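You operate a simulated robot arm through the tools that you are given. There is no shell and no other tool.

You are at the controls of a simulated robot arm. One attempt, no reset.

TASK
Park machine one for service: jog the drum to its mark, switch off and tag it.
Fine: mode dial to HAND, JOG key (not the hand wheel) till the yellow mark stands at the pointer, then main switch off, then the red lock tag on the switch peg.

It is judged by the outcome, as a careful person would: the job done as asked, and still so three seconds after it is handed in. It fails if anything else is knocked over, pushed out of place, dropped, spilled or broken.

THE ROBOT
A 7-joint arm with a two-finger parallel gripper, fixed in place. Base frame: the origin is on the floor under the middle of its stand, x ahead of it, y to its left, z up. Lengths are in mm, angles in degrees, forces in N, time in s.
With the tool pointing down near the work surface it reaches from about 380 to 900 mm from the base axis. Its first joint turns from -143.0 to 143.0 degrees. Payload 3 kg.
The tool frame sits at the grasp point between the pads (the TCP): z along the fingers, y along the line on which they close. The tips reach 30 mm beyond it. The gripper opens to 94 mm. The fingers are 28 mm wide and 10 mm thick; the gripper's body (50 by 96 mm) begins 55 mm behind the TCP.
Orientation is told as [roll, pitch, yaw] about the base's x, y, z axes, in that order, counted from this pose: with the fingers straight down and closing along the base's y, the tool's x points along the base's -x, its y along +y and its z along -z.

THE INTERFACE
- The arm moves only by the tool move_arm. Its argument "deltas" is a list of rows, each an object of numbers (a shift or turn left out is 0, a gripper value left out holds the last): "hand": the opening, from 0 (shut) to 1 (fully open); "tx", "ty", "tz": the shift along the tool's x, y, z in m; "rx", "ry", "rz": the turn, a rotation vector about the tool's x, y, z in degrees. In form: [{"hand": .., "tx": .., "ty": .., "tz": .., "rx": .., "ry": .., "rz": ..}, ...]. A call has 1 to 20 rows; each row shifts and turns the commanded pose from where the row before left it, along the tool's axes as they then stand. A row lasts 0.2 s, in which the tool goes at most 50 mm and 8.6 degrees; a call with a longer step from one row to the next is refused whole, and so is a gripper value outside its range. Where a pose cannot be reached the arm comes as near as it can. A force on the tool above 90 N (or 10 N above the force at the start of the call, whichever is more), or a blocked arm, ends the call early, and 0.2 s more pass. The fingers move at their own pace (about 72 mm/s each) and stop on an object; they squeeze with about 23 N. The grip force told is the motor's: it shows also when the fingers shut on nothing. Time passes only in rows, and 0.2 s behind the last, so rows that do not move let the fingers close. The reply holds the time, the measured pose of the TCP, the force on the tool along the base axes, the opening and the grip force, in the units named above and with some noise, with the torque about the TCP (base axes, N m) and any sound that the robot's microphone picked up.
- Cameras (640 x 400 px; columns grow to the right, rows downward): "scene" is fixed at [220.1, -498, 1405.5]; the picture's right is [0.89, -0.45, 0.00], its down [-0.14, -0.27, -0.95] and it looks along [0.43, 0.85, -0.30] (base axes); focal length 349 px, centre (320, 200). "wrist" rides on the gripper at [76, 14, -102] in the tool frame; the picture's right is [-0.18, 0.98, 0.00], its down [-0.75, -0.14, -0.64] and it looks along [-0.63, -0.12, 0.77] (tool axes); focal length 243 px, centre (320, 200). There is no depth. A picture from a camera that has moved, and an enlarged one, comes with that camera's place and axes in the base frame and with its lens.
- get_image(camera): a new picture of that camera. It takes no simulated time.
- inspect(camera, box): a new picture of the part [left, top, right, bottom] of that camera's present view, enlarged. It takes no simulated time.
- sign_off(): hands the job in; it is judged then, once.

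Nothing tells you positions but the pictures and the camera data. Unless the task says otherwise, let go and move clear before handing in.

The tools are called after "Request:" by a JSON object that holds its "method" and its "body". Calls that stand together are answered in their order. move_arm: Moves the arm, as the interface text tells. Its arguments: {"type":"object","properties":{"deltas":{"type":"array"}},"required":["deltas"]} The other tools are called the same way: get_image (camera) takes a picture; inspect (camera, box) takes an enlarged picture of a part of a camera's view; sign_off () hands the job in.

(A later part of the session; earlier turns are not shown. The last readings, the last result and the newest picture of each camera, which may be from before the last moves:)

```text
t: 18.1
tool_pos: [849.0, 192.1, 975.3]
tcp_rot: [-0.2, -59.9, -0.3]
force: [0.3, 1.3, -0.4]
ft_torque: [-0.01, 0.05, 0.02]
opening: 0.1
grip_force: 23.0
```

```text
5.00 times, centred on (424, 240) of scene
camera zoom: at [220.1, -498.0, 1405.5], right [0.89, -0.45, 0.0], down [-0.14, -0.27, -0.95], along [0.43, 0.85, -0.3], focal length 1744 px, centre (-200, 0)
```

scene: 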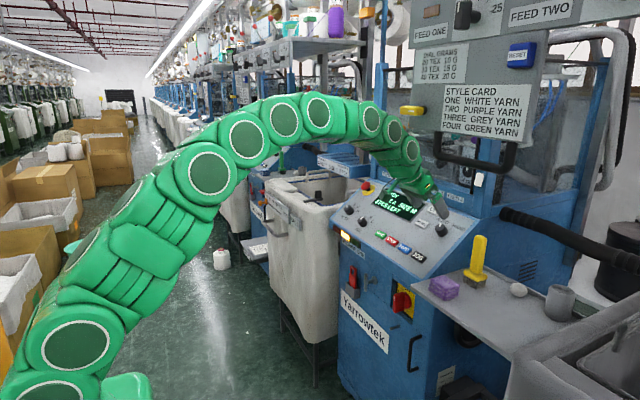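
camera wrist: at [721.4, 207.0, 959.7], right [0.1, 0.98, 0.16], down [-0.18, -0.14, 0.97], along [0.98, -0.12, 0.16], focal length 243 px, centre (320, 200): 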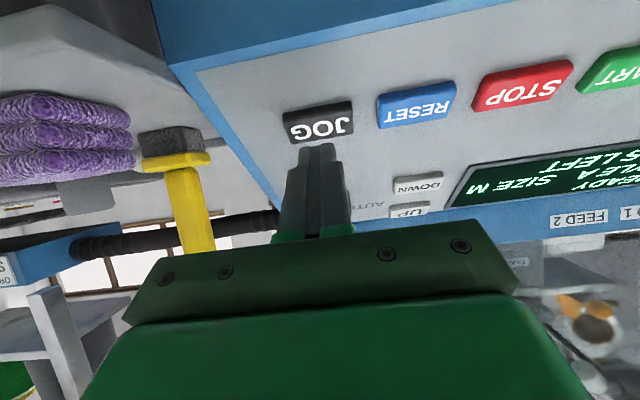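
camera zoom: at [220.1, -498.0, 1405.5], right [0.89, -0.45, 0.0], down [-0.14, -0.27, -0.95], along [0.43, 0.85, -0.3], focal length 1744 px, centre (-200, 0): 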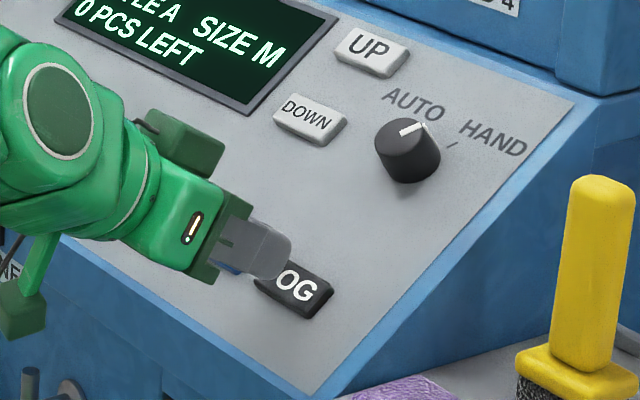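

The fingertip is right above the JOG key. I lower along the panel normal by 14 mm and check for contact.

Request:
{"method": "move_arm", "body": {"deltas": [{"tx": 0.0027, "tz": 0.00646}, {"tx": 0.0027, "tz": 0.00646}]}}

Request:
{"method": "inspect", "body": {"camera": "scene", "box": [384, 225, 448, 265]}}

Request:
{"method": "inspect", "body": {"camera": "wrist", "box": [240, 80, 400, 180]}}

```text
t: 18.7
tool_pos: [859.3, 194.4, 962.6]
tcp_rot: [0.1, -60.0, -0.4]
force: [-0.2, -0.3, 0.4]
ft_torque: [-0.02, 0.02, 0.01]
opening: 0.0
grip_force: 22.8
```

```text
10.00 times, centred on (416, 245) of scene
camera zoom: at [220.1, -498.0, 1405.5], right [0.89, -0.45, 0.0], down [-0.14, -0.27, -0.95], along [0.43, 0.85, -0.3], focal length 3488 px, centre (-640, -250)
```

zoom: 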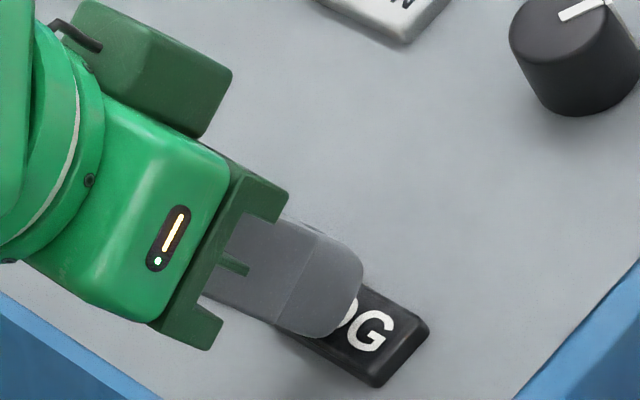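

```text
4.00 times, centred on (320, 130) of wrist
camera zoom: at [731.3, 208.6, 947.8], right [0.1, 0.98, 0.16], down [-0.18, -0.14, 0.97], along [0.98, -0.12, 0.16], focal length 970 px, centre (320, 480)
```

zoom: 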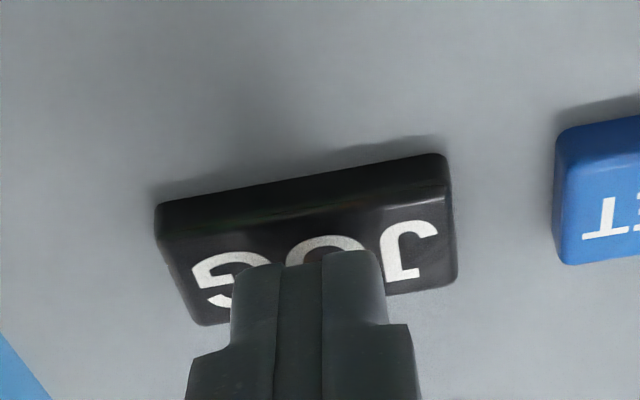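

No contact yet. I continue in small steps until the key takes force.

Request:
{"method": "move_arm", "body": {"deltas": [{"tx": 0.0008, "tz": 0.00185}, {"tx": 0.0008, "tz": 0.00185}]}}

```text
t: 19.3
tool_pos: [859.7, 193.8, 959.2]
tcp_rot: [0.0, -59.8, -0.4]
force: [-0.1, -0.1, 0.7]
ft_torque: [0.0, 0.03, 0.01]
opening: 0.0
grip_force: 22.9
```

Request:
{"method": "move_arm", "body": {"deltas": [{"tx": 0.0008, "tz": 0.00185}, {"tx": 0.0008, "tz": 0.00185}]}}

```text
t: 19.9
tool_pos: [863.0, 195.3, 957.0]
tcp_rot: [0.1, -60.0, -0.6]
force: [-8.1, -1.7, 6.5]
ft_torque: [-0.02, 0.07, -0.08]
opening: 0.0
grip_force: 23.1
heard: click
```

A click was heard: the key is pressed. I lift off now and rise to the viewing pose to see whether and how far the drum turned.

Request:
{"method": "move_arm", "body": {"deltas": [{"tx": -0.0077, "tz": -0.0185}, {"tx": -0.0378, "tz": -0.01936, "ty": 0.00857}, {"tx": -0.0378, "tz": -0.01936, "ty": 0.00857}, {"tx": -0.0378, "tz": -0.01936, "ty": 0.00857}, {"tx": -0.0378, "tz": -0.01936, "ty": 0.00857}, {"tx": -0.0378, "tz": -0.01936, "ty": 0.00857}, {"tx": -0.0378, "tz": -0.01936, "ty": 0.00857}, {"tx": -0.0378, "tz": -0.01936, "ty": 0.00857}]}}

Request:
{"method": "get_image", "body": {"camera": "wrist"}}

Request:
{"method": "inspect", "body": {"camera": "wrist", "box": [360, 120, 520, 220]}}

```text
t: 21.7
tool_pos: [867.8, 254.0, 1272.4]
tcp_rot: [0.1, -60.0, -0.4]
force: [-0.2, -0.3, 0.9]
ft_torque: [-0.01, 0.02, -0.01]
opening: 0.0
grip_force: 23.2
```

```text
taken
camera wrist: at [739.8, 268.9, 1256.8], right [0.1, 0.98, 0.16], down [-0.18, -0.14, 0.97], along [0.98, -0.12, 0.16], focal length 243 px, centre (320, 200)
```

wrist: 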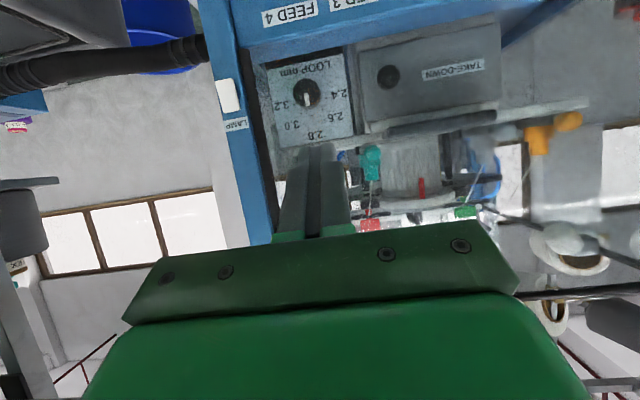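

```text
4.00 times, centred on (440, 170) of wrist
camera zoom: at [739.8, 268.9, 1256.8], right [0.1, 0.98, 0.16], down [-0.18, -0.14, 0.97], along [0.98, -0.12, 0.16], focal length 970 px, centre (-160, 320)
```

zoom: 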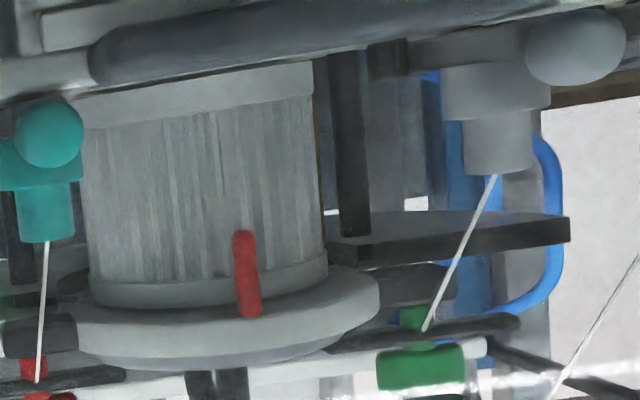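

There is a thin yellow line at the drum's right silhouette. I zoom in.

Request:
{"method": "inspect", "body": {"camera": "wrist", "box": [410, 130, 458, 206]}}

Request:
{"method": "inspect", "body": {"camera": "wrist", "box": [370, 130, 450, 210]}}

```text
5.26 times, centred on (434, 168) of wrist
camera zoom: at [739.8, 268.9, 1256.8], right [0.1, 0.98, 0.16], down [-0.18, -0.14, 0.97], along [0.98, -0.12, 0.16], focal length 1277 px, centre (-280, 368)
```

zoom: 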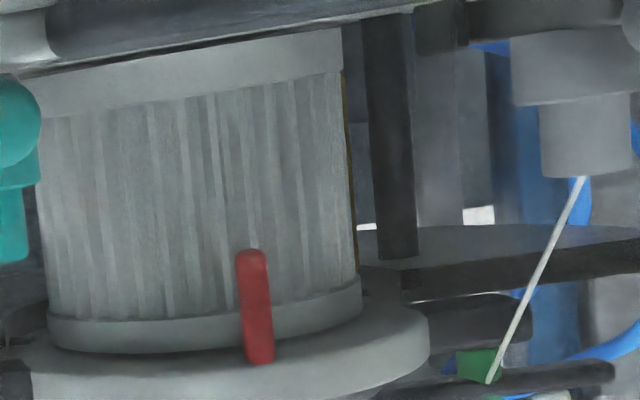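

```text
5.00 times, centred on (410, 170) of wrist
camera zoom: at [739.8, 268.9, 1256.8], right [0.1, 0.98, 0.16], down [-0.18, -0.14, 0.97], along [0.98, -0.12, 0.16], focal length 1213 px, centre (-130, 350)
```

zoom: 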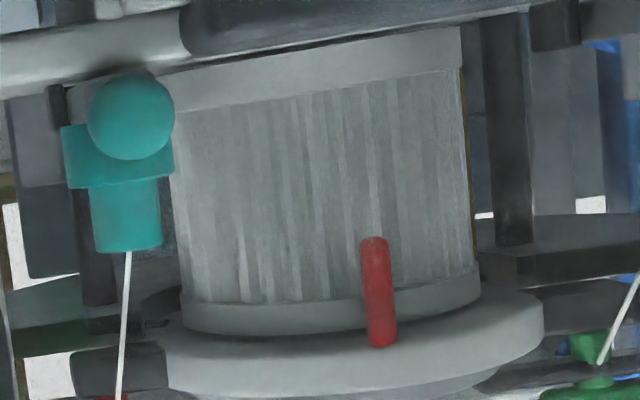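

The yellow mark is just coming round the +y edge of the drum. I repeat a short press in one sequence (down, press, up to the same viewing pose) to measure how far each press turns it.

Request:
{"method": "move_arm", "body": {"deltas": [{"tx": 0.0378, "tz": 0.01936, "ty": -0.00857}, {"tx": 0.0378, "tz": 0.01936, "ty": -0.00857}, {"tx": 0.0378, "tz": 0.01936, "ty": -0.00857}, {"tx": 0.0378, "tz": 0.01936, "ty": -0.00857}, {"tx": 0.0378, "tz": 0.01936, "ty": -0.00857}, {"tx": 0.0378, "tz": 0.01936, "ty": -0.00857}, {"tx": 0.0378, "tz": 0.01936, "ty": -0.00857}, {"tx": 0.0062, "tz": 0.0148}, {"tx": 0.0015, "tz": 0.0037}, {"tx": -0.0077, "tz": -0.0185}, {"tx": -0.0378, "tz": -0.01936, "ty": 0.00857}, {"tx": -0.0378, "tz": -0.01936, "ty": 0.00857}, {"tx": -0.0378, "tz": -0.01936, "ty": 0.00857}, {"tx": -0.0378, "tz": -0.01936, "ty": 0.00857}, {"tx": -0.0378, "tz": -0.01936, "ty": 0.00857}, {"tx": -0.0378, "tz": -0.01936, "ty": 0.00857}, {"tx": -0.0378, "tz": -0.01936, "ty": 0.00857}]}}

Request:
{"method": "inspect", "body": {"camera": "wrist", "box": [360, 120, 520, 220]}}

```text
t: 25.3
tool_pos: [866.5, 256.6, 1271.0]
tcp_rot: [0.1, -59.8, -0.4]
force: [-0.1, 0.7, 0.0]
ft_torque: [-0.01, -0.03, 0.01]
opening: 0.1
grip_force: 23.3
heard: click
```

```text
4.00 times, centred on (440, 170) of wrist
camera zoom: at [740.0, 270.5, 1255.3], right [0.1, 0.98, 0.16], down [-0.18, -0.14, 0.97], along [0.98, -0.12, 0.16], focal length 970 px, centre (-160, 320)
```

zoom: 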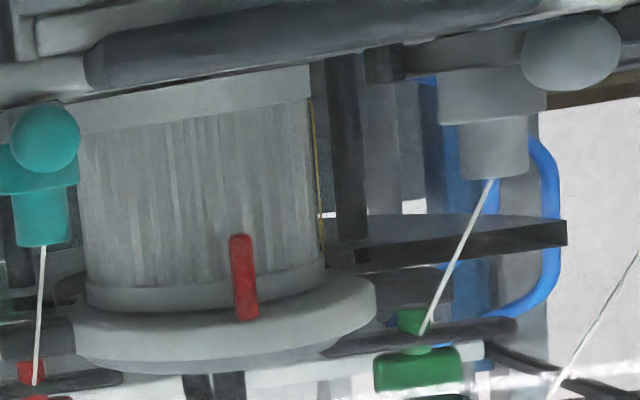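

The mark moved slightly forward from the edge, so the drum creeps while the key is held. I now hold the key for about one second more and re-check.

Request:
{"method": "move_arm", "body": {"deltas": [{"tx": 0.0378, "tz": 0.01936, "ty": -0.00857}, {"tx": 0.0378, "tz": 0.01936, "ty": -0.00857}, {"tx": 0.0378, "tz": 0.01936, "ty": -0.00857}, {"tx": 0.0378, "tz": 0.01936, "ty": -0.00857}, {"tx": 0.0378, "tz": 0.01936, "ty": -0.00857}, {"tx": 0.0378, "tz": 0.01936, "ty": -0.00857}, {"tx": 0.0378, "tz": 0.01936, "ty": -0.00857}, {"tx": 0.0062, "tz": 0.0148}, {"tx": 0.0015, "tz": 0.0037}, {}, {}, {}, {}, {}]}}

Request:
{"method": "move_arm", "body": {"deltas": [{"tx": -0.0077, "tz": -0.0185}, {"tx": -0.0378, "tz": -0.01936, "ty": 0.00857}, {"tx": -0.0378, "tz": -0.01936, "ty": 0.00857}, {"tx": -0.0378, "tz": -0.01936, "ty": 0.00857}, {"tx": -0.0378, "tz": -0.01936, "ty": 0.00857}, {"tx": -0.0378, "tz": -0.01936, "ty": 0.00857}, {"tx": -0.0378, "tz": -0.01936, "ty": 0.00857}, {"tx": -0.0378, "tz": -0.01936, "ty": 0.00857}]}}

Request:
{"method": "inspect", "body": {"camera": "wrist", "box": [360, 120, 520, 220]}}

```text
t: 28.3
tool_pos: [864.6, 193.7, 955.4]
tcp_rot: [0.0, -60.0, -0.4]
force: [-8.1, -5.4, 13.4]
ft_torque: [-0.17, -0.06, -0.1]
opening: 0.0
grip_force: 22.6
heard: click
```

```text
t: 30.1
tool_pos: [867.6, 254.1, 1268.2]
tcp_rot: [0.1, -60.0, -0.4]
force: [-0.3, -0.1, 1.0]
ft_torque: [0.0, -0.04, 0.01]
opening: 0.0
grip_force: 22.3
```

```text
4.00 times, centred on (440, 170) of wrist
camera zoom: at [740.0, 268.8, 1252.7], right [0.1, 0.98, 0.16], down [-0.18, -0.14, 0.97], along [0.98, -0.12, 0.16], focal length 970 px, centre (-160, 320)
```

zoom: 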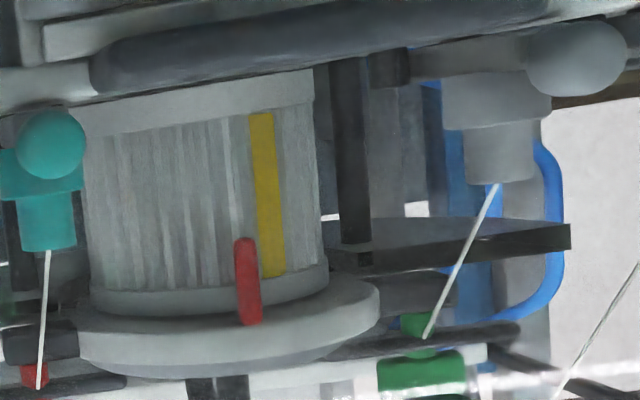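

Good: the mark is now about 15° short of the pointer, after roughly 1.3 s of hold (about 40°/s). I do one short tap and look again.

Request:
{"method": "move_arm", "body": {"deltas": [{"tx": 0.0378, "tz": 0.01936, "ty": -0.00857}, {"tx": 0.0378, "tz": 0.01936, "ty": -0.00857}, {"tx": 0.0378, "tz": 0.01936, "ty": -0.00857}, {"tx": 0.0378, "tz": 0.01936, "ty": -0.00857}, {"tx": 0.0378, "tz": 0.01936, "ty": -0.00857}, {"tx": 0.0378, "tz": 0.01936, "ty": -0.00857}, {"tx": 0.0378, "tz": 0.01936, "ty": -0.00857}, {"tx": 0.0062, "tz": 0.0148}, {"tx": 0.0015, "tz": 0.0037}, {"tx": -0.0077, "tz": -0.0185}, {"tx": -0.0378, "tz": -0.01936, "ty": 0.00857}, {"tx": -0.0378, "tz": -0.01936, "ty": 0.00857}, {"tx": -0.0378, "tz": -0.01936, "ty": 0.00857}, {"tx": -0.0378, "tz": -0.01936, "ty": 0.00857}, {"tx": -0.0378, "tz": -0.01936, "ty": 0.00857}, {"tx": -0.0378, "tz": -0.01936, "ty": 0.00857}, {"tx": -0.0378, "tz": -0.01936, "ty": 0.00857}]}}

Request:
{"method": "inspect", "body": {"camera": "wrist", "box": [360, 120, 520, 220]}}

```text
t: 33.7
tool_pos: [868.9, 253.9, 1271.0]
tcp_rot: [0.2, -59.8, -0.4]
force: [-0.1, 0.1, 0.4]
ft_torque: [-0.03, 0.01, -0.04]
opening: 0.0
grip_force: 23.4
heard: click
```

```text
4.00 times, centred on (440, 170) of wrist
camera zoom: at [741.3, 269.0, 1255.9], right [0.1, 0.98, 0.16], down [-0.18, -0.14, 0.97], along [0.98, -0.12, 0.16], focal length 970 px, centre (-160, 320)
```

zoom: 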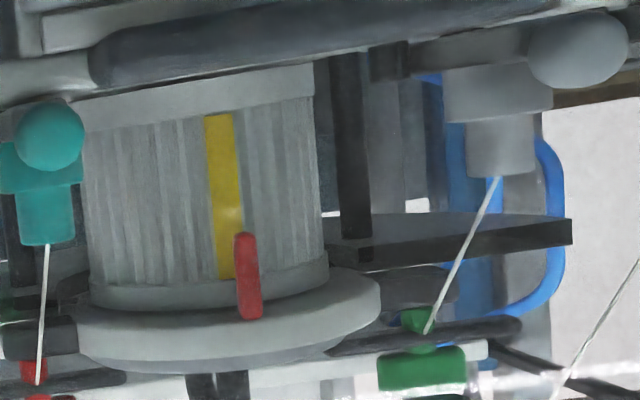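

The tap moved the mark about 20°, to near the pointer, maybe slightly past it. I shift sideways to view it straight on with the fingers open.

Request:
{"method": "move_arm", "body": {"deltas": [{"hand": 1, "ty": 0.043}, {"ty": 0.043}, {"ty": 0.042}, {}, {}]}}

Request:
{"method": "inspect", "body": {"camera": "wrist", "box": [270, 120, 430, 220]}}

Request:
{"method": "inspect", "body": {"camera": "wrist", "box": [320, 140, 384, 200]}}

```text
t: 34.9
tool_pos: [867.4, 382.3, 1268.2]
tcp_rot: [0.0, -59.9, -0.3]
force: [-0.2, 0.2, -0.3]
ft_torque: [-0.02, 0.0, 0.0]
opening: 93.9
grip_force: 0.1
```

```text
4.00 times, centred on (350, 170) of wrist
camera zoom: at [740.6, 397.3, 1253.3], right [0.1, 0.98, 0.16], down [-0.18, -0.14, 0.97], along [0.98, -0.12, 0.16], focal length 970 px, centre (200, 320)
```

zoom: 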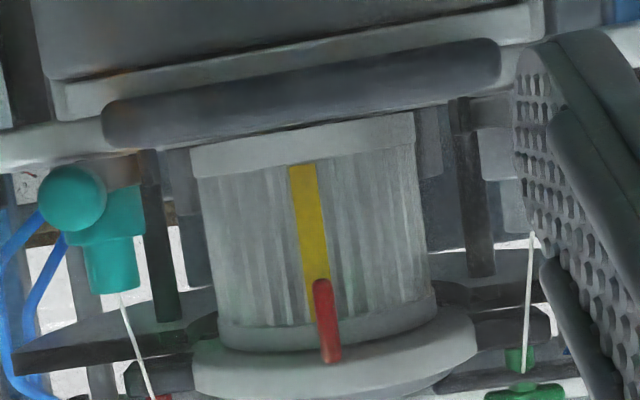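

```text
6.67 times, centred on (352, 170) of wrist
camera zoom: at [740.6, 397.3, 1253.3], right [0.1, 0.98, 0.16], down [-0.18, -0.14, 0.97], along [0.98, -0.12, 0.16], focal length 1618 px, centre (107, 400)
```

zoom: 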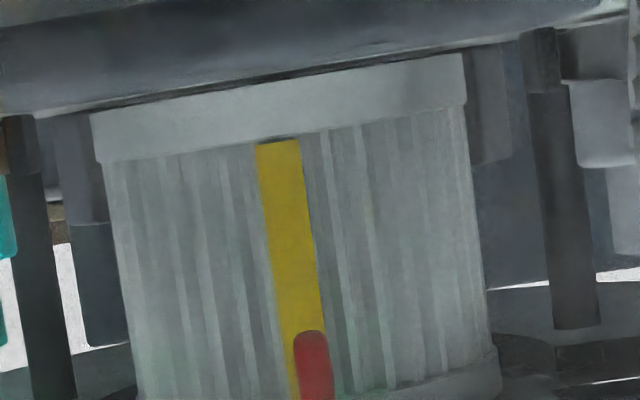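

The mark is very nearly at the pointer, a little past it. I measure more closely.

Request:
{"method": "inspect", "body": {"camera": "wrist", "box": [334, 176, 366, 196]}}

Request:
{"method": "inspect", "body": {"camera": "wrist", "box": [314, 150, 386, 195]}}

```text
16.00 times, centred on (350, 186) of wrist
camera zoom: at [740.6, 397.3, 1253.3], right [0.1, 0.98, 0.16], down [-0.18, -0.14, 0.97], along [0.98, -0.12, 0.16], focal length 3882 px, centre (-160, 424)
```

zoom: 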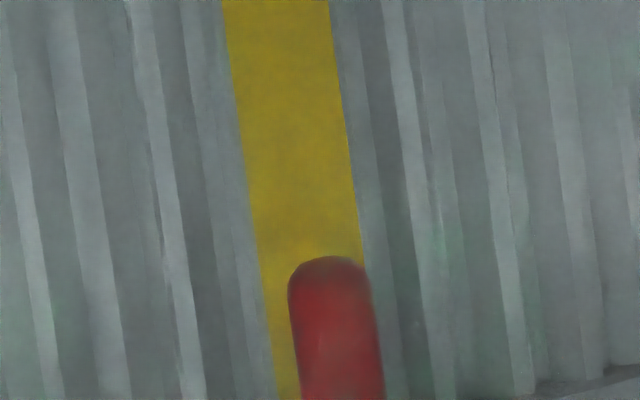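

```text
8.89 times, centred on (350, 172) of wrist
camera zoom: at [740.6, 397.3, 1253.3], right [0.1, 0.98, 0.16], down [-0.18, -0.14, 0.97], along [0.98, -0.12, 0.16], focal length 2157 px, centre (53, 444)
```

zoom: 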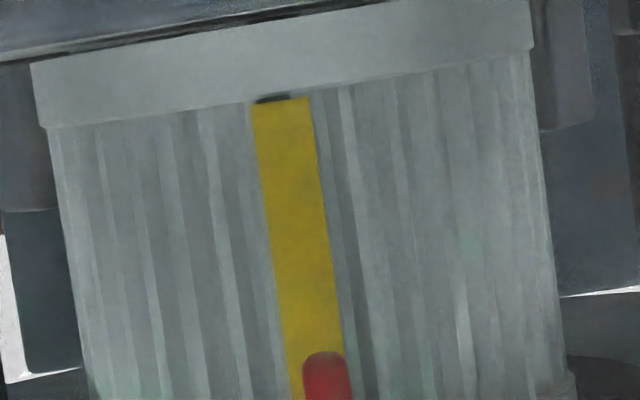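

The mark covers the pointer, only about 2° off centre, so the drum stands at its mark. Next is the main switch: I retreat from the panel, come level, and go down in front of it.

Request:
{"method": "move_arm", "body": {"deltas": [{"hand": 0.6, "tx": 0.0384, "tz": -0.00695, "ty": -0.01367}, {"tx": 0.0384, "tz": -0.00695, "ty": -0.01367}, {"tx": 0.0384, "tz": -0.00695, "ty": -0.01367}, {"tx": 0.0384, "tz": -0.00695, "ty": -0.01367}, {"tx": 0.0384, "tz": -0.00695, "ty": -0.01367}, {"tx": 0.0384, "tz": -0.00695, "ty": -0.01367}, {"tx": 0.0384, "tz": -0.00695, "ty": -0.01367}, {"tx": 0.0384, "tz": -0.00695, "ty": -0.01367}, {"tx": 0.0384, "tz": -0.00695, "ty": -0.01367}]}}

Request:
{"method": "get_image", "body": {"camera": "wrist"}}

Request:
{"method": "get_image", "body": {"camera": "scene"}}

```text
t: 36.9
tool_pos: [639.4, 264.3, 996.8]
tcp_rot: [-0.2, -59.9, -0.2]
force: [-0.3, -0.1, 0.5]
ft_torque: [0.04, -0.01, -0.02]
opening: 56.6
grip_force: 0.1
```

```text
taken
camera wrist: at [512.0, 277.1, 982.1], right [0.1, 0.98, 0.16], down [-0.18, -0.14, 0.97], along [0.98, -0.12, 0.16], focal length 243 px, centre (320, 200)
```

wrist: 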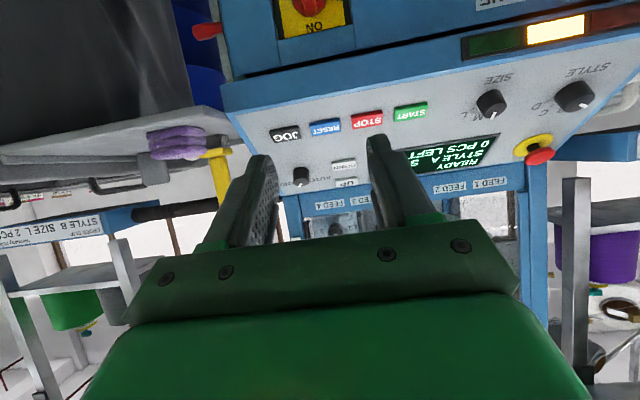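

```text
taken
```

scene: 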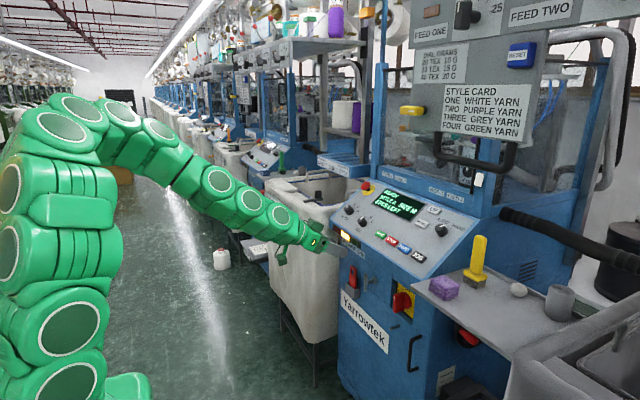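

The hand is clear in front. I level the tool and lower it to the switch height, staying well back.

Request:
{"method": "move_arm", "body": {"deltas": [{"ry": -7.5}, {"ry": -7.5}, {"ry": -7.5}, {"ry": -7.5}, {"tx": 0.042}, {"tx": 0.042}, {"tx": 0.042}, {"tx": 0.042}, {"tx": 0.042}]}}

Request:
{"method": "get_image", "body": {"camera": "wrist"}}

Request:
{"method": "get_image", "body": {"camera": "scene"}}

```text
t: 38.9
tool_pos: [640.8, 259.0, 790.1]
tcp_rot: [124.1, -90.0, -124.5]
force: [-0.1, 0.5, 0.4]
ft_torque: [-0.01, 0.02, 0.0]
opening: 56.4
grip_force: 0.1
```

```text
taken
camera wrist: at [537.6, 274.4, 714.0], right [0.01, 0.98, 0.18], down [-0.64, -0.14, 0.75], along [0.77, -0.12, 0.63], focal length 243 px, centre (320, 200)
```

wrist: 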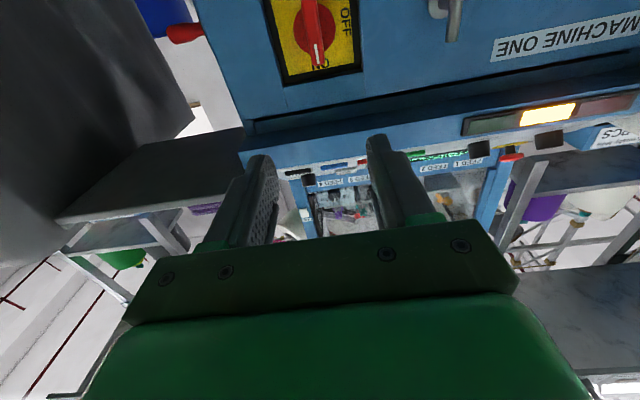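

```text
taken
```

scene: 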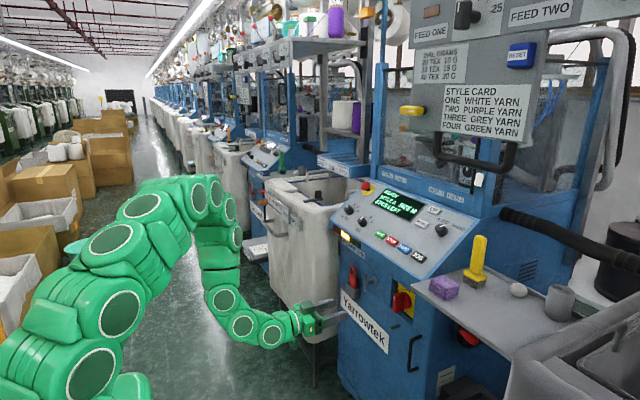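

Level and reachable. I move nearer to the switch and check alignment.

Request:
{"method": "move_arm", "body": {"deltas": [{"tx": 0.02, "tz": 0.03}, {"tx": 0.02, "tz": 0.03}, {"tx": 0.008, "tz": 0.02}]}}

Request:
{"method": "get_image", "body": {"camera": "wrist"}}

Request:
{"method": "inspect", "body": {"camera": "scene", "box": [350, 260, 446, 320]}}

```text
t: 39.7
tool_pos: [719.0, 261.0, 742.9]
tcp_rot: [27.2, -89.9, -27.5]
force: [0.5, 0.4, 0.9]
ft_torque: [0.0, -0.03, 0.0]
opening: 56.3
grip_force: 0.1
```

```text
taken
camera wrist: at [616.2, 274.4, 666.3], right [0.01, 0.98, 0.18], down [-0.64, -0.14, 0.75], along [0.77, -0.12, 0.63], focal length 243 px, centre (320, 200)
```

wrist: 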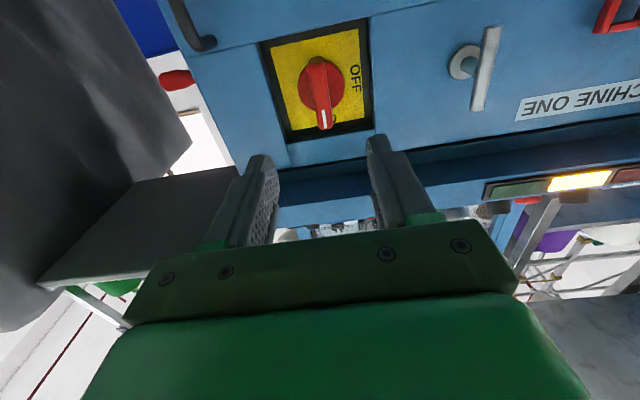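

```text
6.67 times, centred on (398, 290) of scene
camera zoom: at [220.1, -498.0, 1405.5], right [0.89, -0.45, 0.0], down [-0.14, -0.27, -0.95], along [0.43, 0.85, -0.3], focal length 2325 px, centre (-200, -400)
```

zoom: 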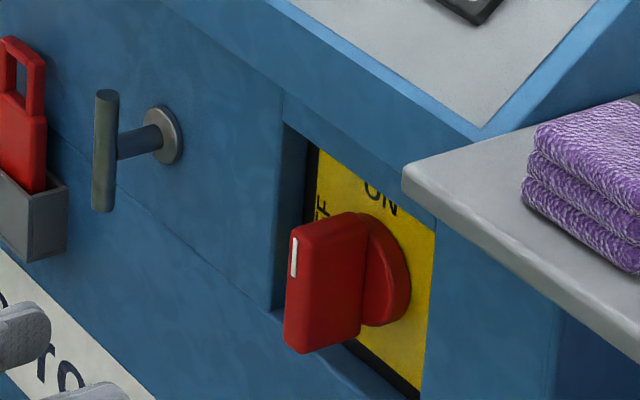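

Request:
{"method": "inspect", "body": {"camera": "wrist", "box": [240, 10, 400, 150]}}

```text
2.86 times, centred on (320, 80) of wrist
camera zoom: at [616.2, 274.4, 666.3], right [0.01, 0.98, 0.18], down [-0.64, -0.14, 0.75], along [0.77, -0.12, 0.63], focal length 693 px, centre (320, 543)
```

zoom: 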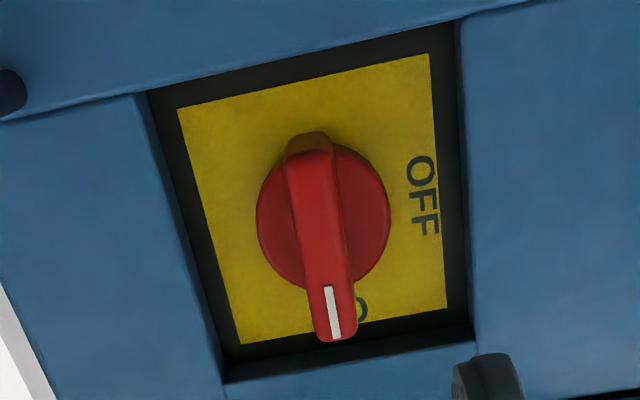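

The switch handle is a 63 mm vertical bar, about 17 mm thick, front face near x=869, centred at y≈261, z≈743, with OFF on the +y side (a 90° counter-clockwise turn). I advance with the fingers straddling it and close.

Request:
{"method": "move_arm", "body": {"deltas": [{"tz": 0.04}, {"tz": 0.04}, {"tz": 0.035}, {"tz": 0.015}, {"tz": 0.01}]}}

Request:
{"method": "get_image", "body": {"camera": "wrist"}}

Request:
{"method": "inspect", "body": {"camera": "scene", "box": [350, 260, 446, 320]}}

```text
t: 40.9
tool_pos: [859.4, 257.9, 741.2]
tcp_rot: [-12.4, -89.9, 12.2]
force: [1.3, -0.4, 0.5]
ft_torque: [0.02, -0.01, 0.02]
opening: 56.4
grip_force: 0.1
```

```text
taken
camera wrist: at [756.9, 272.3, 665.6], right [0.01, 0.98, 0.18], down [-0.64, -0.14, 0.75], along [0.77, -0.12, 0.63], focal length 243 px, centre (320, 200)
```

wrist: 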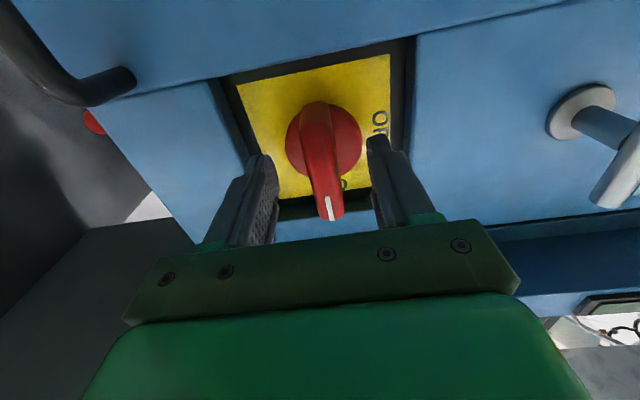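

```text
6.67 times, centred on (398, 290) of scene
camera zoom: at [220.1, -498.0, 1405.5], right [0.89, -0.45, 0.0], down [-0.14, -0.27, -0.95], along [0.43, 0.85, -0.3], focal length 2325 px, centre (-200, -400)
```

zoom: 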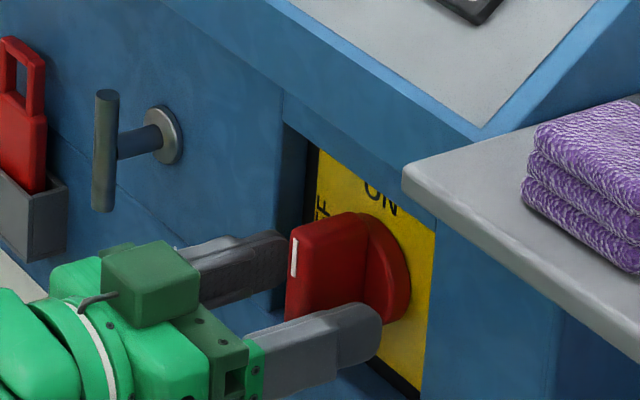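

The bar sits centred between the fingers with about 19 mm overlap. I close on it.

Request:
{"method": "move_arm", "body": {"deltas": [{"hand": 0.1, "tz": 0.003}, {}, {}, {}]}}

```text
t: 41.9
tool_pos: [862.6, 260.3, 742.7]
tcp_rot: [-14.0, -89.9, 13.7]
force: [-0.6, 17.2, -5.2]
ft_torque: [-0.03, 0.14, 0.62]
opening: 16.9
grip_force: 45.0
```

Gripped at 17 mm, with some sideways load; I ease 1 mm toward +y, then start turning counter-clockwise.

Request:
{"method": "move_arm", "body": {"deltas": [{"ty": 0.001}, {"rz": -5}, {"rz": -5}, {"rz": -5}]}}

Request:
{"method": "inspect", "body": {"camera": "wrist", "box": [220, 60, 420, 230]}}

```text
t: 42.9
tool_pos: [863.4, 259.6, 742.9]
tcp_rot: [-89.7, -75.0, 89.4]
force: [-17.8, -0.2, 2.5]
ft_torque: [0.06, -0.76, 1.34]
opening: 17.2
grip_force: 44.9
```

```text
2.35 times, centred on (320, 145) of wrist
camera zoom: at [759.9, 253.5, 664.7], right [0.01, 1.0, -0.08], down [-0.64, 0.06, 0.76], along [0.77, 0.04, 0.64], focal length 571 px, centre (320, 329)
```

zoom: 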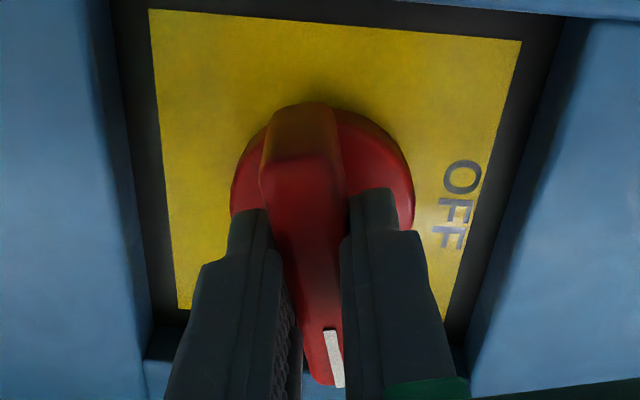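

It's turning counter-clockwise toward OFF with light torque. I back off 2 mm to relieve axial load and continue in steps.

Request:
{"method": "move_arm", "body": {"deltas": [{"tz": -0.002, "rz": -5}, {"rz": -7}, {"rz": -7}, {"rz": -7}, {"rz": -7}]}}

Request:
{"method": "get_image", "body": {"camera": "wrist"}}

```text
t: 44.1
tool_pos: [862.1, 257.5, 744.0]
tcp_rot: [-90.1, -41.9, 89.6]
force: [-3.4, -26.7, 10.2]
ft_torque: [0.08, -0.22, 0.71]
opening: 16.8
grip_force: 44.9
```

```text
taken
camera wrist: at [758.3, 211.5, 681.0], right [0.01, 0.79, -0.61], down [-0.64, 0.47, 0.61], along [0.77, 0.38, 0.51], focal length 243 px, centre (320, 200)
```

wrist: 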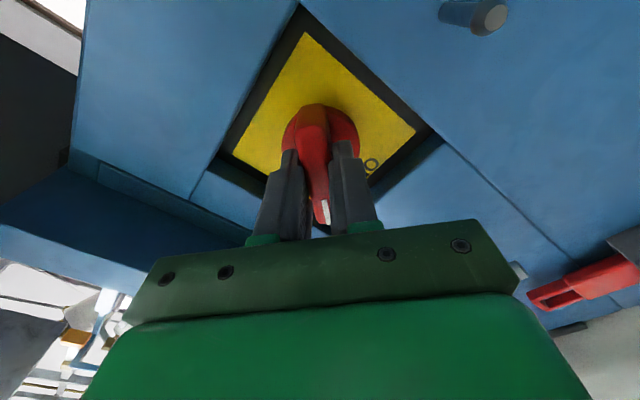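

About 48° turned. I ease sideways slightly to relieve the lateral load and continue to 90°.

Request:
{"method": "move_arm", "body": {"deltas": [{"tx": 0.0007, "ty": -0.0014}, {"rz": -7}, {"rz": -7}, {"rz": -7}, {"rz": -7}]}}

```text
t: 45.3
tool_pos: [861.9, 256.8, 744.4]
tcp_rot: [-90.1, -13.9, 89.6]
force: [-2.0, -29.7, 22.9]
ft_torque: [0.03, -0.26, -0.14]
opening: 16.8
grip_force: 44.3
```

76° turned. I relieve the load again and finish the last 14°.

Request:
{"method": "move_arm", "body": {"deltas": [{"tx": 0.0012, "ty": -0.0015}, {"rz": -7}, {"rz": -7}, {}]}}

Request:
{"method": "get_image", "body": {"camera": "wrist"}}

Request:
{"method": "inspect", "body": {"camera": "scene", "box": [350, 260, 446, 320]}}

```text
t: 46.3
tool_pos: [860.4, 257.2, 744.4]
tcp_rot: [-90.0, 0.0, 89.7]
force: [-0.5, -13.3, 19.4]
ft_torque: [0.03, -0.19, 0.34]
opening: 16.6
grip_force: 44.7
```

```text
taken
camera wrist: at [757.1, 181.4, 730.1], right [0.0, 0.18, -0.98], down [-0.64, 0.76, 0.14], along [0.77, 0.63, 0.12], focal length 243 px, centre (320, 200)
```

wrist: 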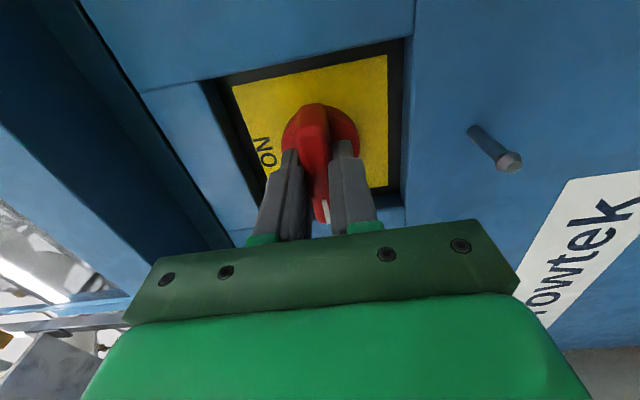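

```text
6.67 times, centred on (398, 290) of scene
camera zoom: at [220.1, -498.0, 1405.5], right [0.89, -0.45, 0.0], down [-0.14, -0.27, -0.95], along [0.43, 0.85, -0.3], focal length 2325 px, centre (-200, -400)
```

zoom: 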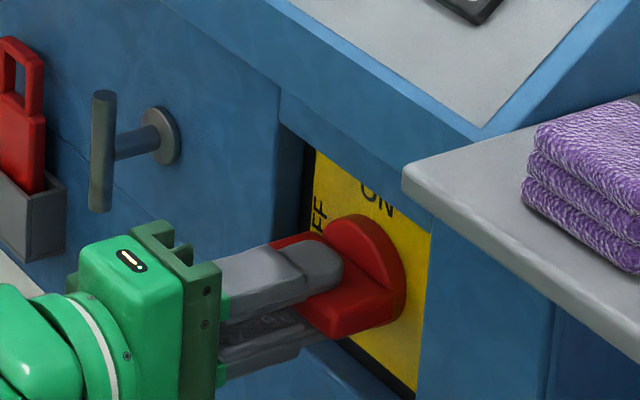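

The handle is horizontal. I check the display and lamp to confirm the machine is off.

Request:
{"method": "inspect", "body": {"camera": "scene", "box": [330, 160, 490, 270]}}

Request:
{"method": "inspect", "body": {"camera": "wrist", "box": [230, 80, 410, 230]}}

```text
3.64 times, centred on (410, 215) of scene
camera zoom: at [220.1, -498.0, 1405.5], right [0.89, -0.45, 0.0], down [-0.14, -0.27, -0.95], along [0.43, 0.85, -0.3], focal length 1268 px, centre (-7, 146)
```

zoom: 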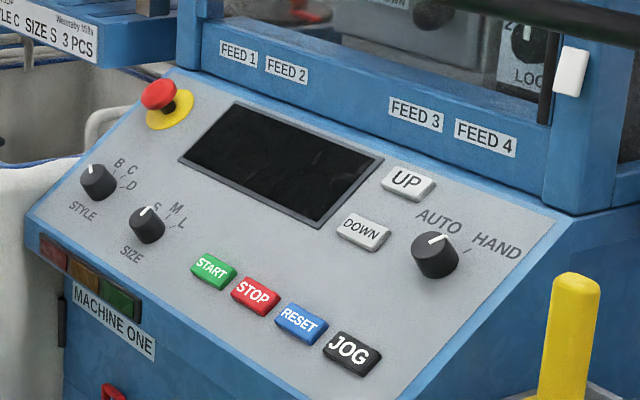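

```text
2.67 times, centred on (320, 155) of wrist
camera zoom: at [757.1, 181.4, 730.1], right [0.0, 0.18, -0.98], down [-0.64, 0.76, 0.14], along [0.77, 0.63, 0.12], focal length 647 px, centre (320, 320)
```

zoom: 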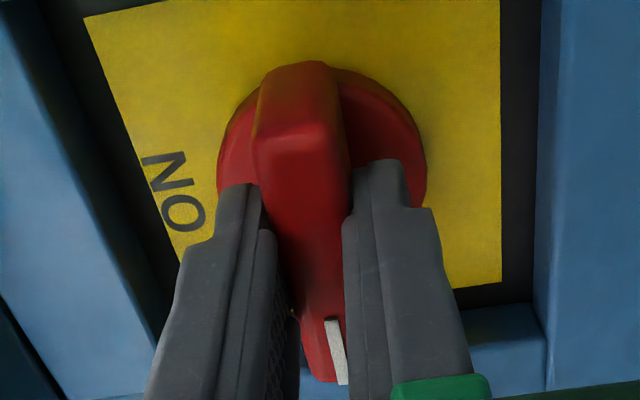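

The display and lamp are dark: the machine is off with the handle at OFF. I release, back straight out, and unwind the wrist.

Request:
{"method": "move_arm", "body": {"deltas": [{"hand": 0.5}, {}, {}, {"tz": -0.03}, {"tz": -0.04}, {"tz": -0.04}, {"tz": -0.04}]}}

Request:
{"method": "inspect", "body": {"camera": "scene", "box": [350, 260, 446, 320]}}

Request:
{"method": "get_image", "body": {"camera": "wrist"}}

```text
t: 47.9
tool_pos: [710.9, 257.7, 744.8]
tcp_rot: [-90.0, -0.1, 89.5]
force: [-0.3, -0.8, 0.2]
ft_torque: [-0.03, 0.0, -0.01]
opening: 47.0
grip_force: 0.0
```

```text
6.67 times, centred on (398, 290) of scene
camera zoom: at [220.1, -498.0, 1405.5], right [0.89, -0.45, 0.0], down [-0.14, -0.27, -0.95], along [0.43, 0.85, -0.3], focal length 2325 px, centre (-200, -400)
```

zoom: 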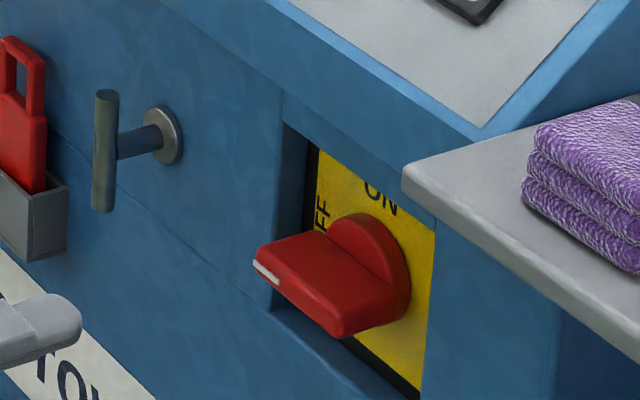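

```text
taken
camera wrist: at [607.3, 182.0, 730.1], right [0.0, 0.18, -0.98], down [-0.64, 0.76, 0.14], along [0.77, 0.63, 0.12], focal length 243 px, centre (320, 200)
```

wrist: 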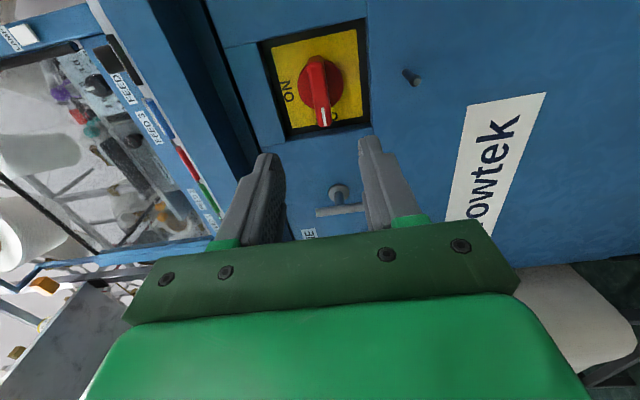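

The switch stands at OFF. I unwind the wrist and move across to face the tag holder, staying well back.

Request:
{"method": "move_arm", "body": {"deltas": [{"hand": 0.9, "rz": 7.5}, {"rz": 7.5}, {"rz": 7.5}, {"rz": 7.5}, {"rz": 7.5}, {"rz": 7.5}, {"rz": 7.5}, {"rz": 7.5}, {"rz": 7.5}, {"rz": 7.5}, {"rz": 7.5}, {"rz": 7.5}, {"ty": 0.04, "tz": -0.005}, {"ty": 0.04, "tz": -0.005}, {"ty": 0.04}, {"ty": 0.04}, {"ty": 0.04}, {"ty": 0.04}, {"ty": 0.038}]}}

Request:
{"method": "get_image", "body": {"camera": "wrist"}}

Request:
{"method": "get_image", "body": {"camera": "scene"}}

```text
t: 51.9
tool_pos: [701.4, 536.6, 745.5]
tcp_rot: [71.8, -89.9, -72.2]
force: [-0.6, -0.5, -0.4]
ft_torque: [0.0, 0.03, 0.03]
opening: 84.7
grip_force: 0.1
```

```text
taken
camera wrist: at [600.1, 551.5, 668.5], right [0.01, 0.98, 0.19], down [-0.64, -0.14, 0.75], along [0.77, -0.12, 0.63], focal length 243 px, centre (320, 200)
```

wrist: 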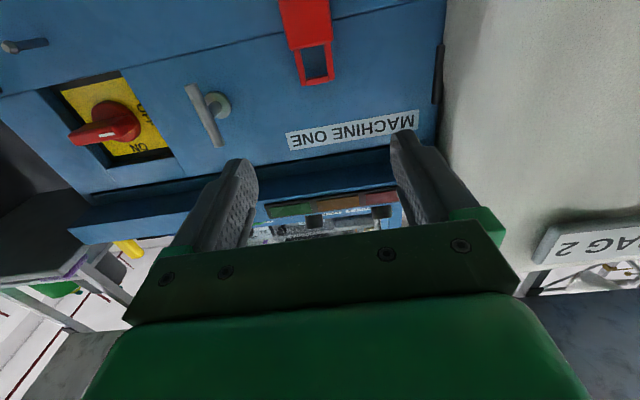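

```text
taken
```

scene: 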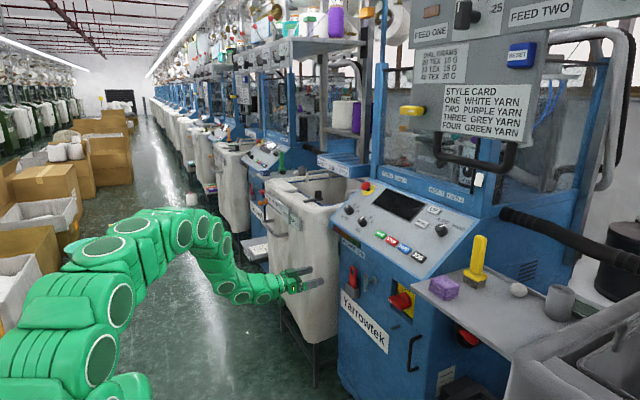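

The tag loop is ahead at about (888,535,719). I lower to the tag body height and inspect it.

Request:
{"method": "move_arm", "body": {"deltas": [{"tx": 0.03}, {"tx": 0.035}]}}

Request:
{"method": "get_image", "body": {"camera": "wrist"}}

Request:
{"method": "inspect", "body": {"camera": "wrist", "box": [220, 0, 420, 150]}}

Request:
{"method": "inspect", "body": {"camera": "scene", "box": [325, 255, 389, 305]}}

```text
t: 52.5
tool_pos: [702.6, 538.0, 677.9]
tcp_rot: [61.6, -89.9, -61.9]
force: [1.0, 0.3, 0.3]
ft_torque: [0.01, 0.01, -0.01]
opening: 84.7
grip_force: 0.1
```

```text
taken
camera wrist: at [599.7, 553.0, 602.3], right [0.01, 0.98, 0.18], down [-0.64, -0.14, 0.75], along [0.77, -0.12, 0.63], focal length 243 px, centre (320, 200)
```

wrist: 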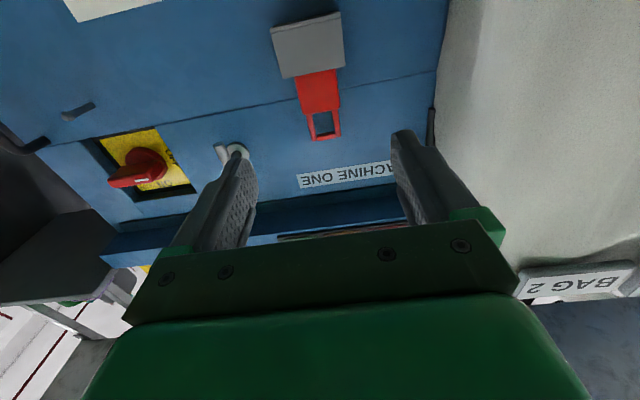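

```text
2.67 times, centred on (320, 75) of wrist
camera zoom: at [599.7, 553.0, 602.3], right [0.01, 0.98, 0.18], down [-0.64, -0.14, 0.75], along [0.77, -0.12, 0.63], focal length 647 px, centre (320, 533)
```

zoom: 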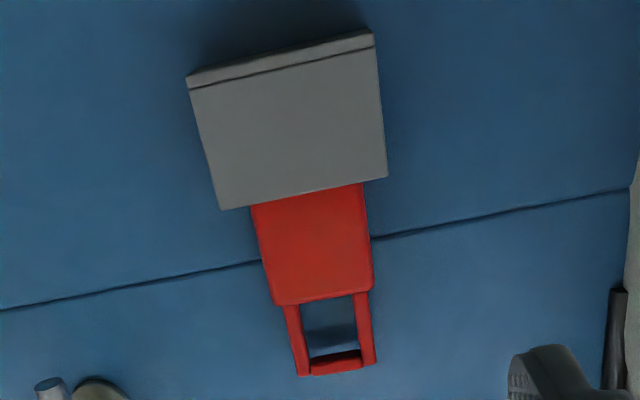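

```text
8.00 times, centred on (357, 280) of scene
camera zoom: at [220.1, -498.0, 1405.5], right [0.89, -0.45, 0.0], down [-0.14, -0.27, -0.95], along [0.43, 0.85, -0.3], focal length 2790 px, centre (24, -440)
```

zoom: 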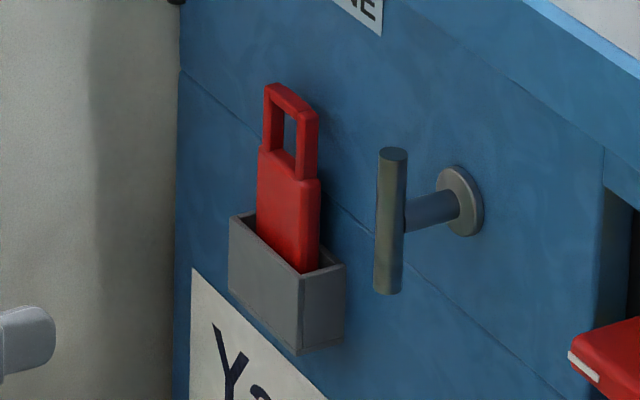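

The tag: body 48 mm wide, about 8 mm thick near x=889, body visible z 661–705, hole centre z≈720, pocket front at x≈878. I approach level at z≈685 with the fingers either side of the body.

Request:
{"method": "move_arm", "body": {"deltas": [{"hand": 0.85, "tx": -0.007, "ty": -0.001, "tz": 0.03}, {"tz": 0.04}, {"tz": 0.04}, {"tz": 0.025}]}}

Request:
{"method": "get_image", "body": {"camera": "wrist"}}

Request:
{"method": "inspect", "body": {"camera": "scene", "box": [325, 255, 389, 305]}}

```text
t: 53.5
tool_pos: [838.3, 536.4, 686.0]
tcp_rot: [-3.3, -89.9, 3.0]
force: [-0.9, 0.3, 0.0]
ft_torque: [0.01, -0.02, -0.01]
opening: 79.9
grip_force: 0.0
```

```text
taken
camera wrist: at [735.4, 550.2, 609.3], right [0.01, 0.98, 0.18], down [-0.64, -0.14, 0.75], along [0.77, -0.12, 0.63], focal length 243 px, centre (320, 200)
```

wrist: 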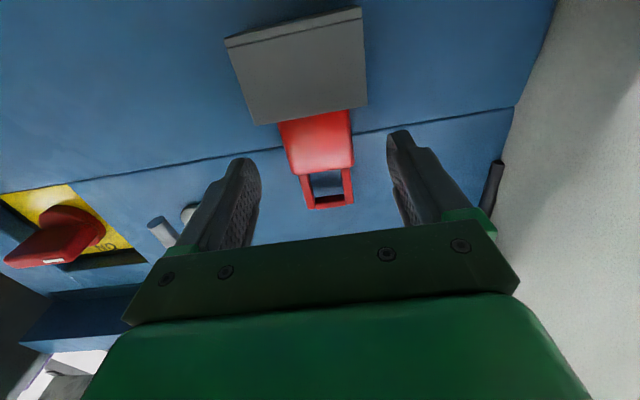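

```text
8.00 times, centred on (357, 280) of scene
camera zoom: at [220.1, -498.0, 1405.5], right [0.89, -0.45, 0.0], down [-0.14, -0.27, -0.95], along [0.43, 0.85, -0.3], focal length 2790 px, centre (24, -440)
```

zoom: 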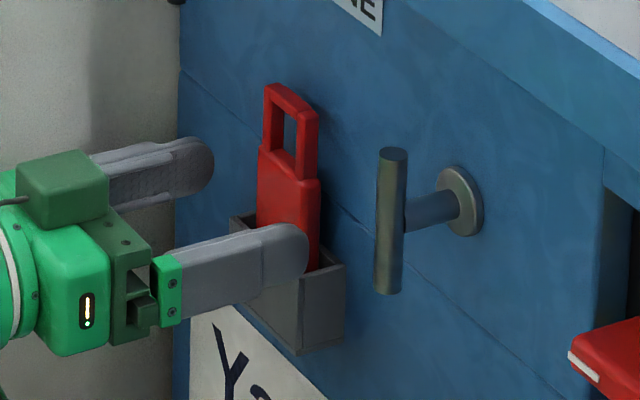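

Request:
{"method": "inspect", "body": {"camera": "wrist", "box": [220, 80, 420, 230]}}

```text
2.67 times, centred on (320, 155) of wrist
camera zoom: at [735.4, 550.2, 609.3], right [0.01, 0.98, 0.18], down [-0.64, -0.14, 0.75], along [0.77, -0.12, 0.63], focal length 647 px, centre (320, 320)
```

zoom: 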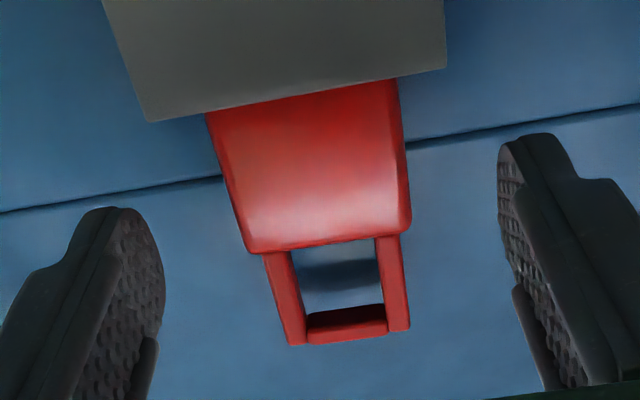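

The tag body is centred between the pads. I advance about 20 mm more and compare fingertip depth with the tag.

Request:
{"method": "move_arm", "body": {"deltas": [{"tz": 0.012}, {"tz": 0.008}]}}

Request:
{"method": "inspect", "body": {"camera": "wrist", "box": [220, 80, 420, 230]}}

Request:
{"method": "inspect", "body": {"camera": "scene", "box": [325, 255, 389, 305]}}

```text
t: 54.1
tool_pos: [857.8, 534.4, 685.3]
tcp_rot: [-17.1, -89.9, 16.9]
force: [0.3, 0.2, 0.0]
ft_torque: [-0.03, -0.01, 0.01]
opening: 79.9
grip_force: 0.2
```

```text
2.67 times, centred on (320, 155) of wrist
camera zoom: at [754.6, 549.2, 608.9], right [0.01, 0.98, 0.18], down [-0.64, -0.14, 0.75], along [0.77, -0.12, 0.63], focal length 647 px, centre (320, 320)
```

zoom: 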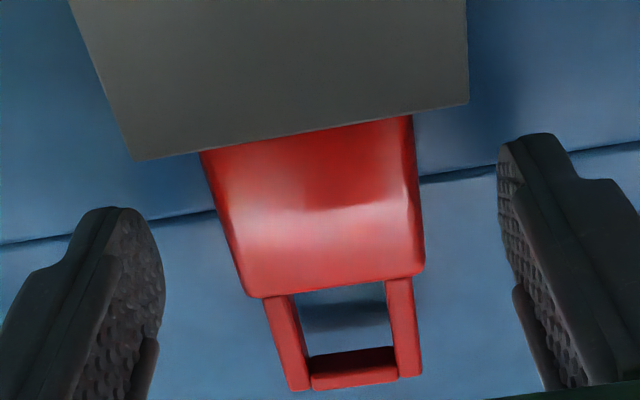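

```text
8.00 times, centred on (357, 280) of scene
camera zoom: at [220.1, -498.0, 1405.5], right [0.89, -0.45, 0.0], down [-0.14, -0.27, -0.95], along [0.43, 0.85, -0.3], focal length 2790 px, centre (24, -440)
```

zoom: 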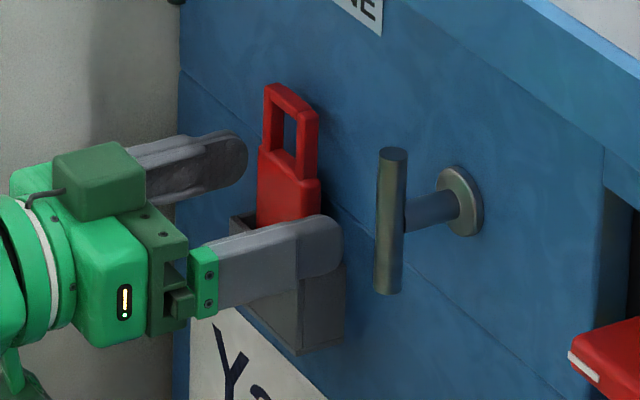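

Fingertips overlap the tag edge by about 4 mm (tag spans x≈883–892). I advance 4 mm more and close on its sides.

Request:
{"method": "move_arm", "body": {"deltas": [{"tz": 0.004, "ty": 0.001}, {"hand": 0.6}, {"hand": 0.3}, {"hand": 0.3}, {}]}}

Request:
{"method": "inspect", "body": {"camera": "wrist", "box": [220, 80, 420, 230]}}

Request:
{"method": "inspect", "body": {"camera": "scene", "box": [325, 255, 389, 305]}}

```text
t: 55.3
tool_pos: [861.6, 535.3, 686.4]
tcp_rot: [38.5, -89.9, -38.8]
force: [0.0, -0.1, 1.2]
ft_torque: [0.1, -0.06, -0.03]
opening: 45.2
grip_force: 23.2
```

```text
2.67 times, centred on (320, 155) of wrist
camera zoom: at [758.7, 550.4, 609.7], right [0.01, 0.98, 0.18], down [-0.64, -0.14, 0.75], along [0.77, -0.12, 0.63], focal length 647 px, centre (320, 320)
```

zoom: 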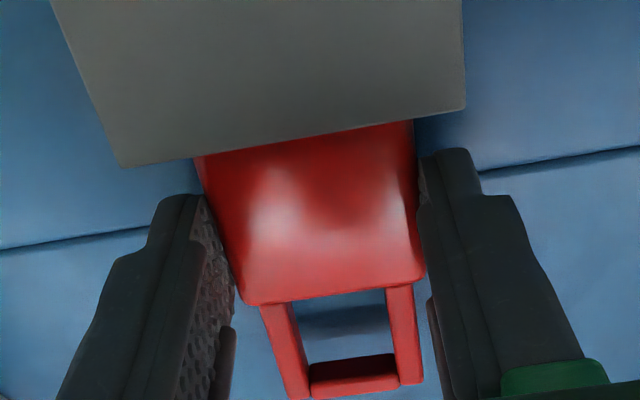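

```text
8.00 times, centred on (357, 280) of scene
camera zoom: at [220.1, -498.0, 1405.5], right [0.89, -0.45, 0.0], down [-0.14, -0.27, -0.95], along [0.43, 0.85, -0.3], focal length 2790 px, centre (24, -440)
```

zoom: 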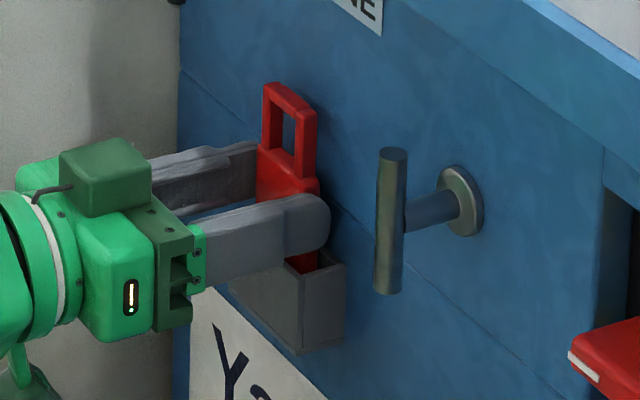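

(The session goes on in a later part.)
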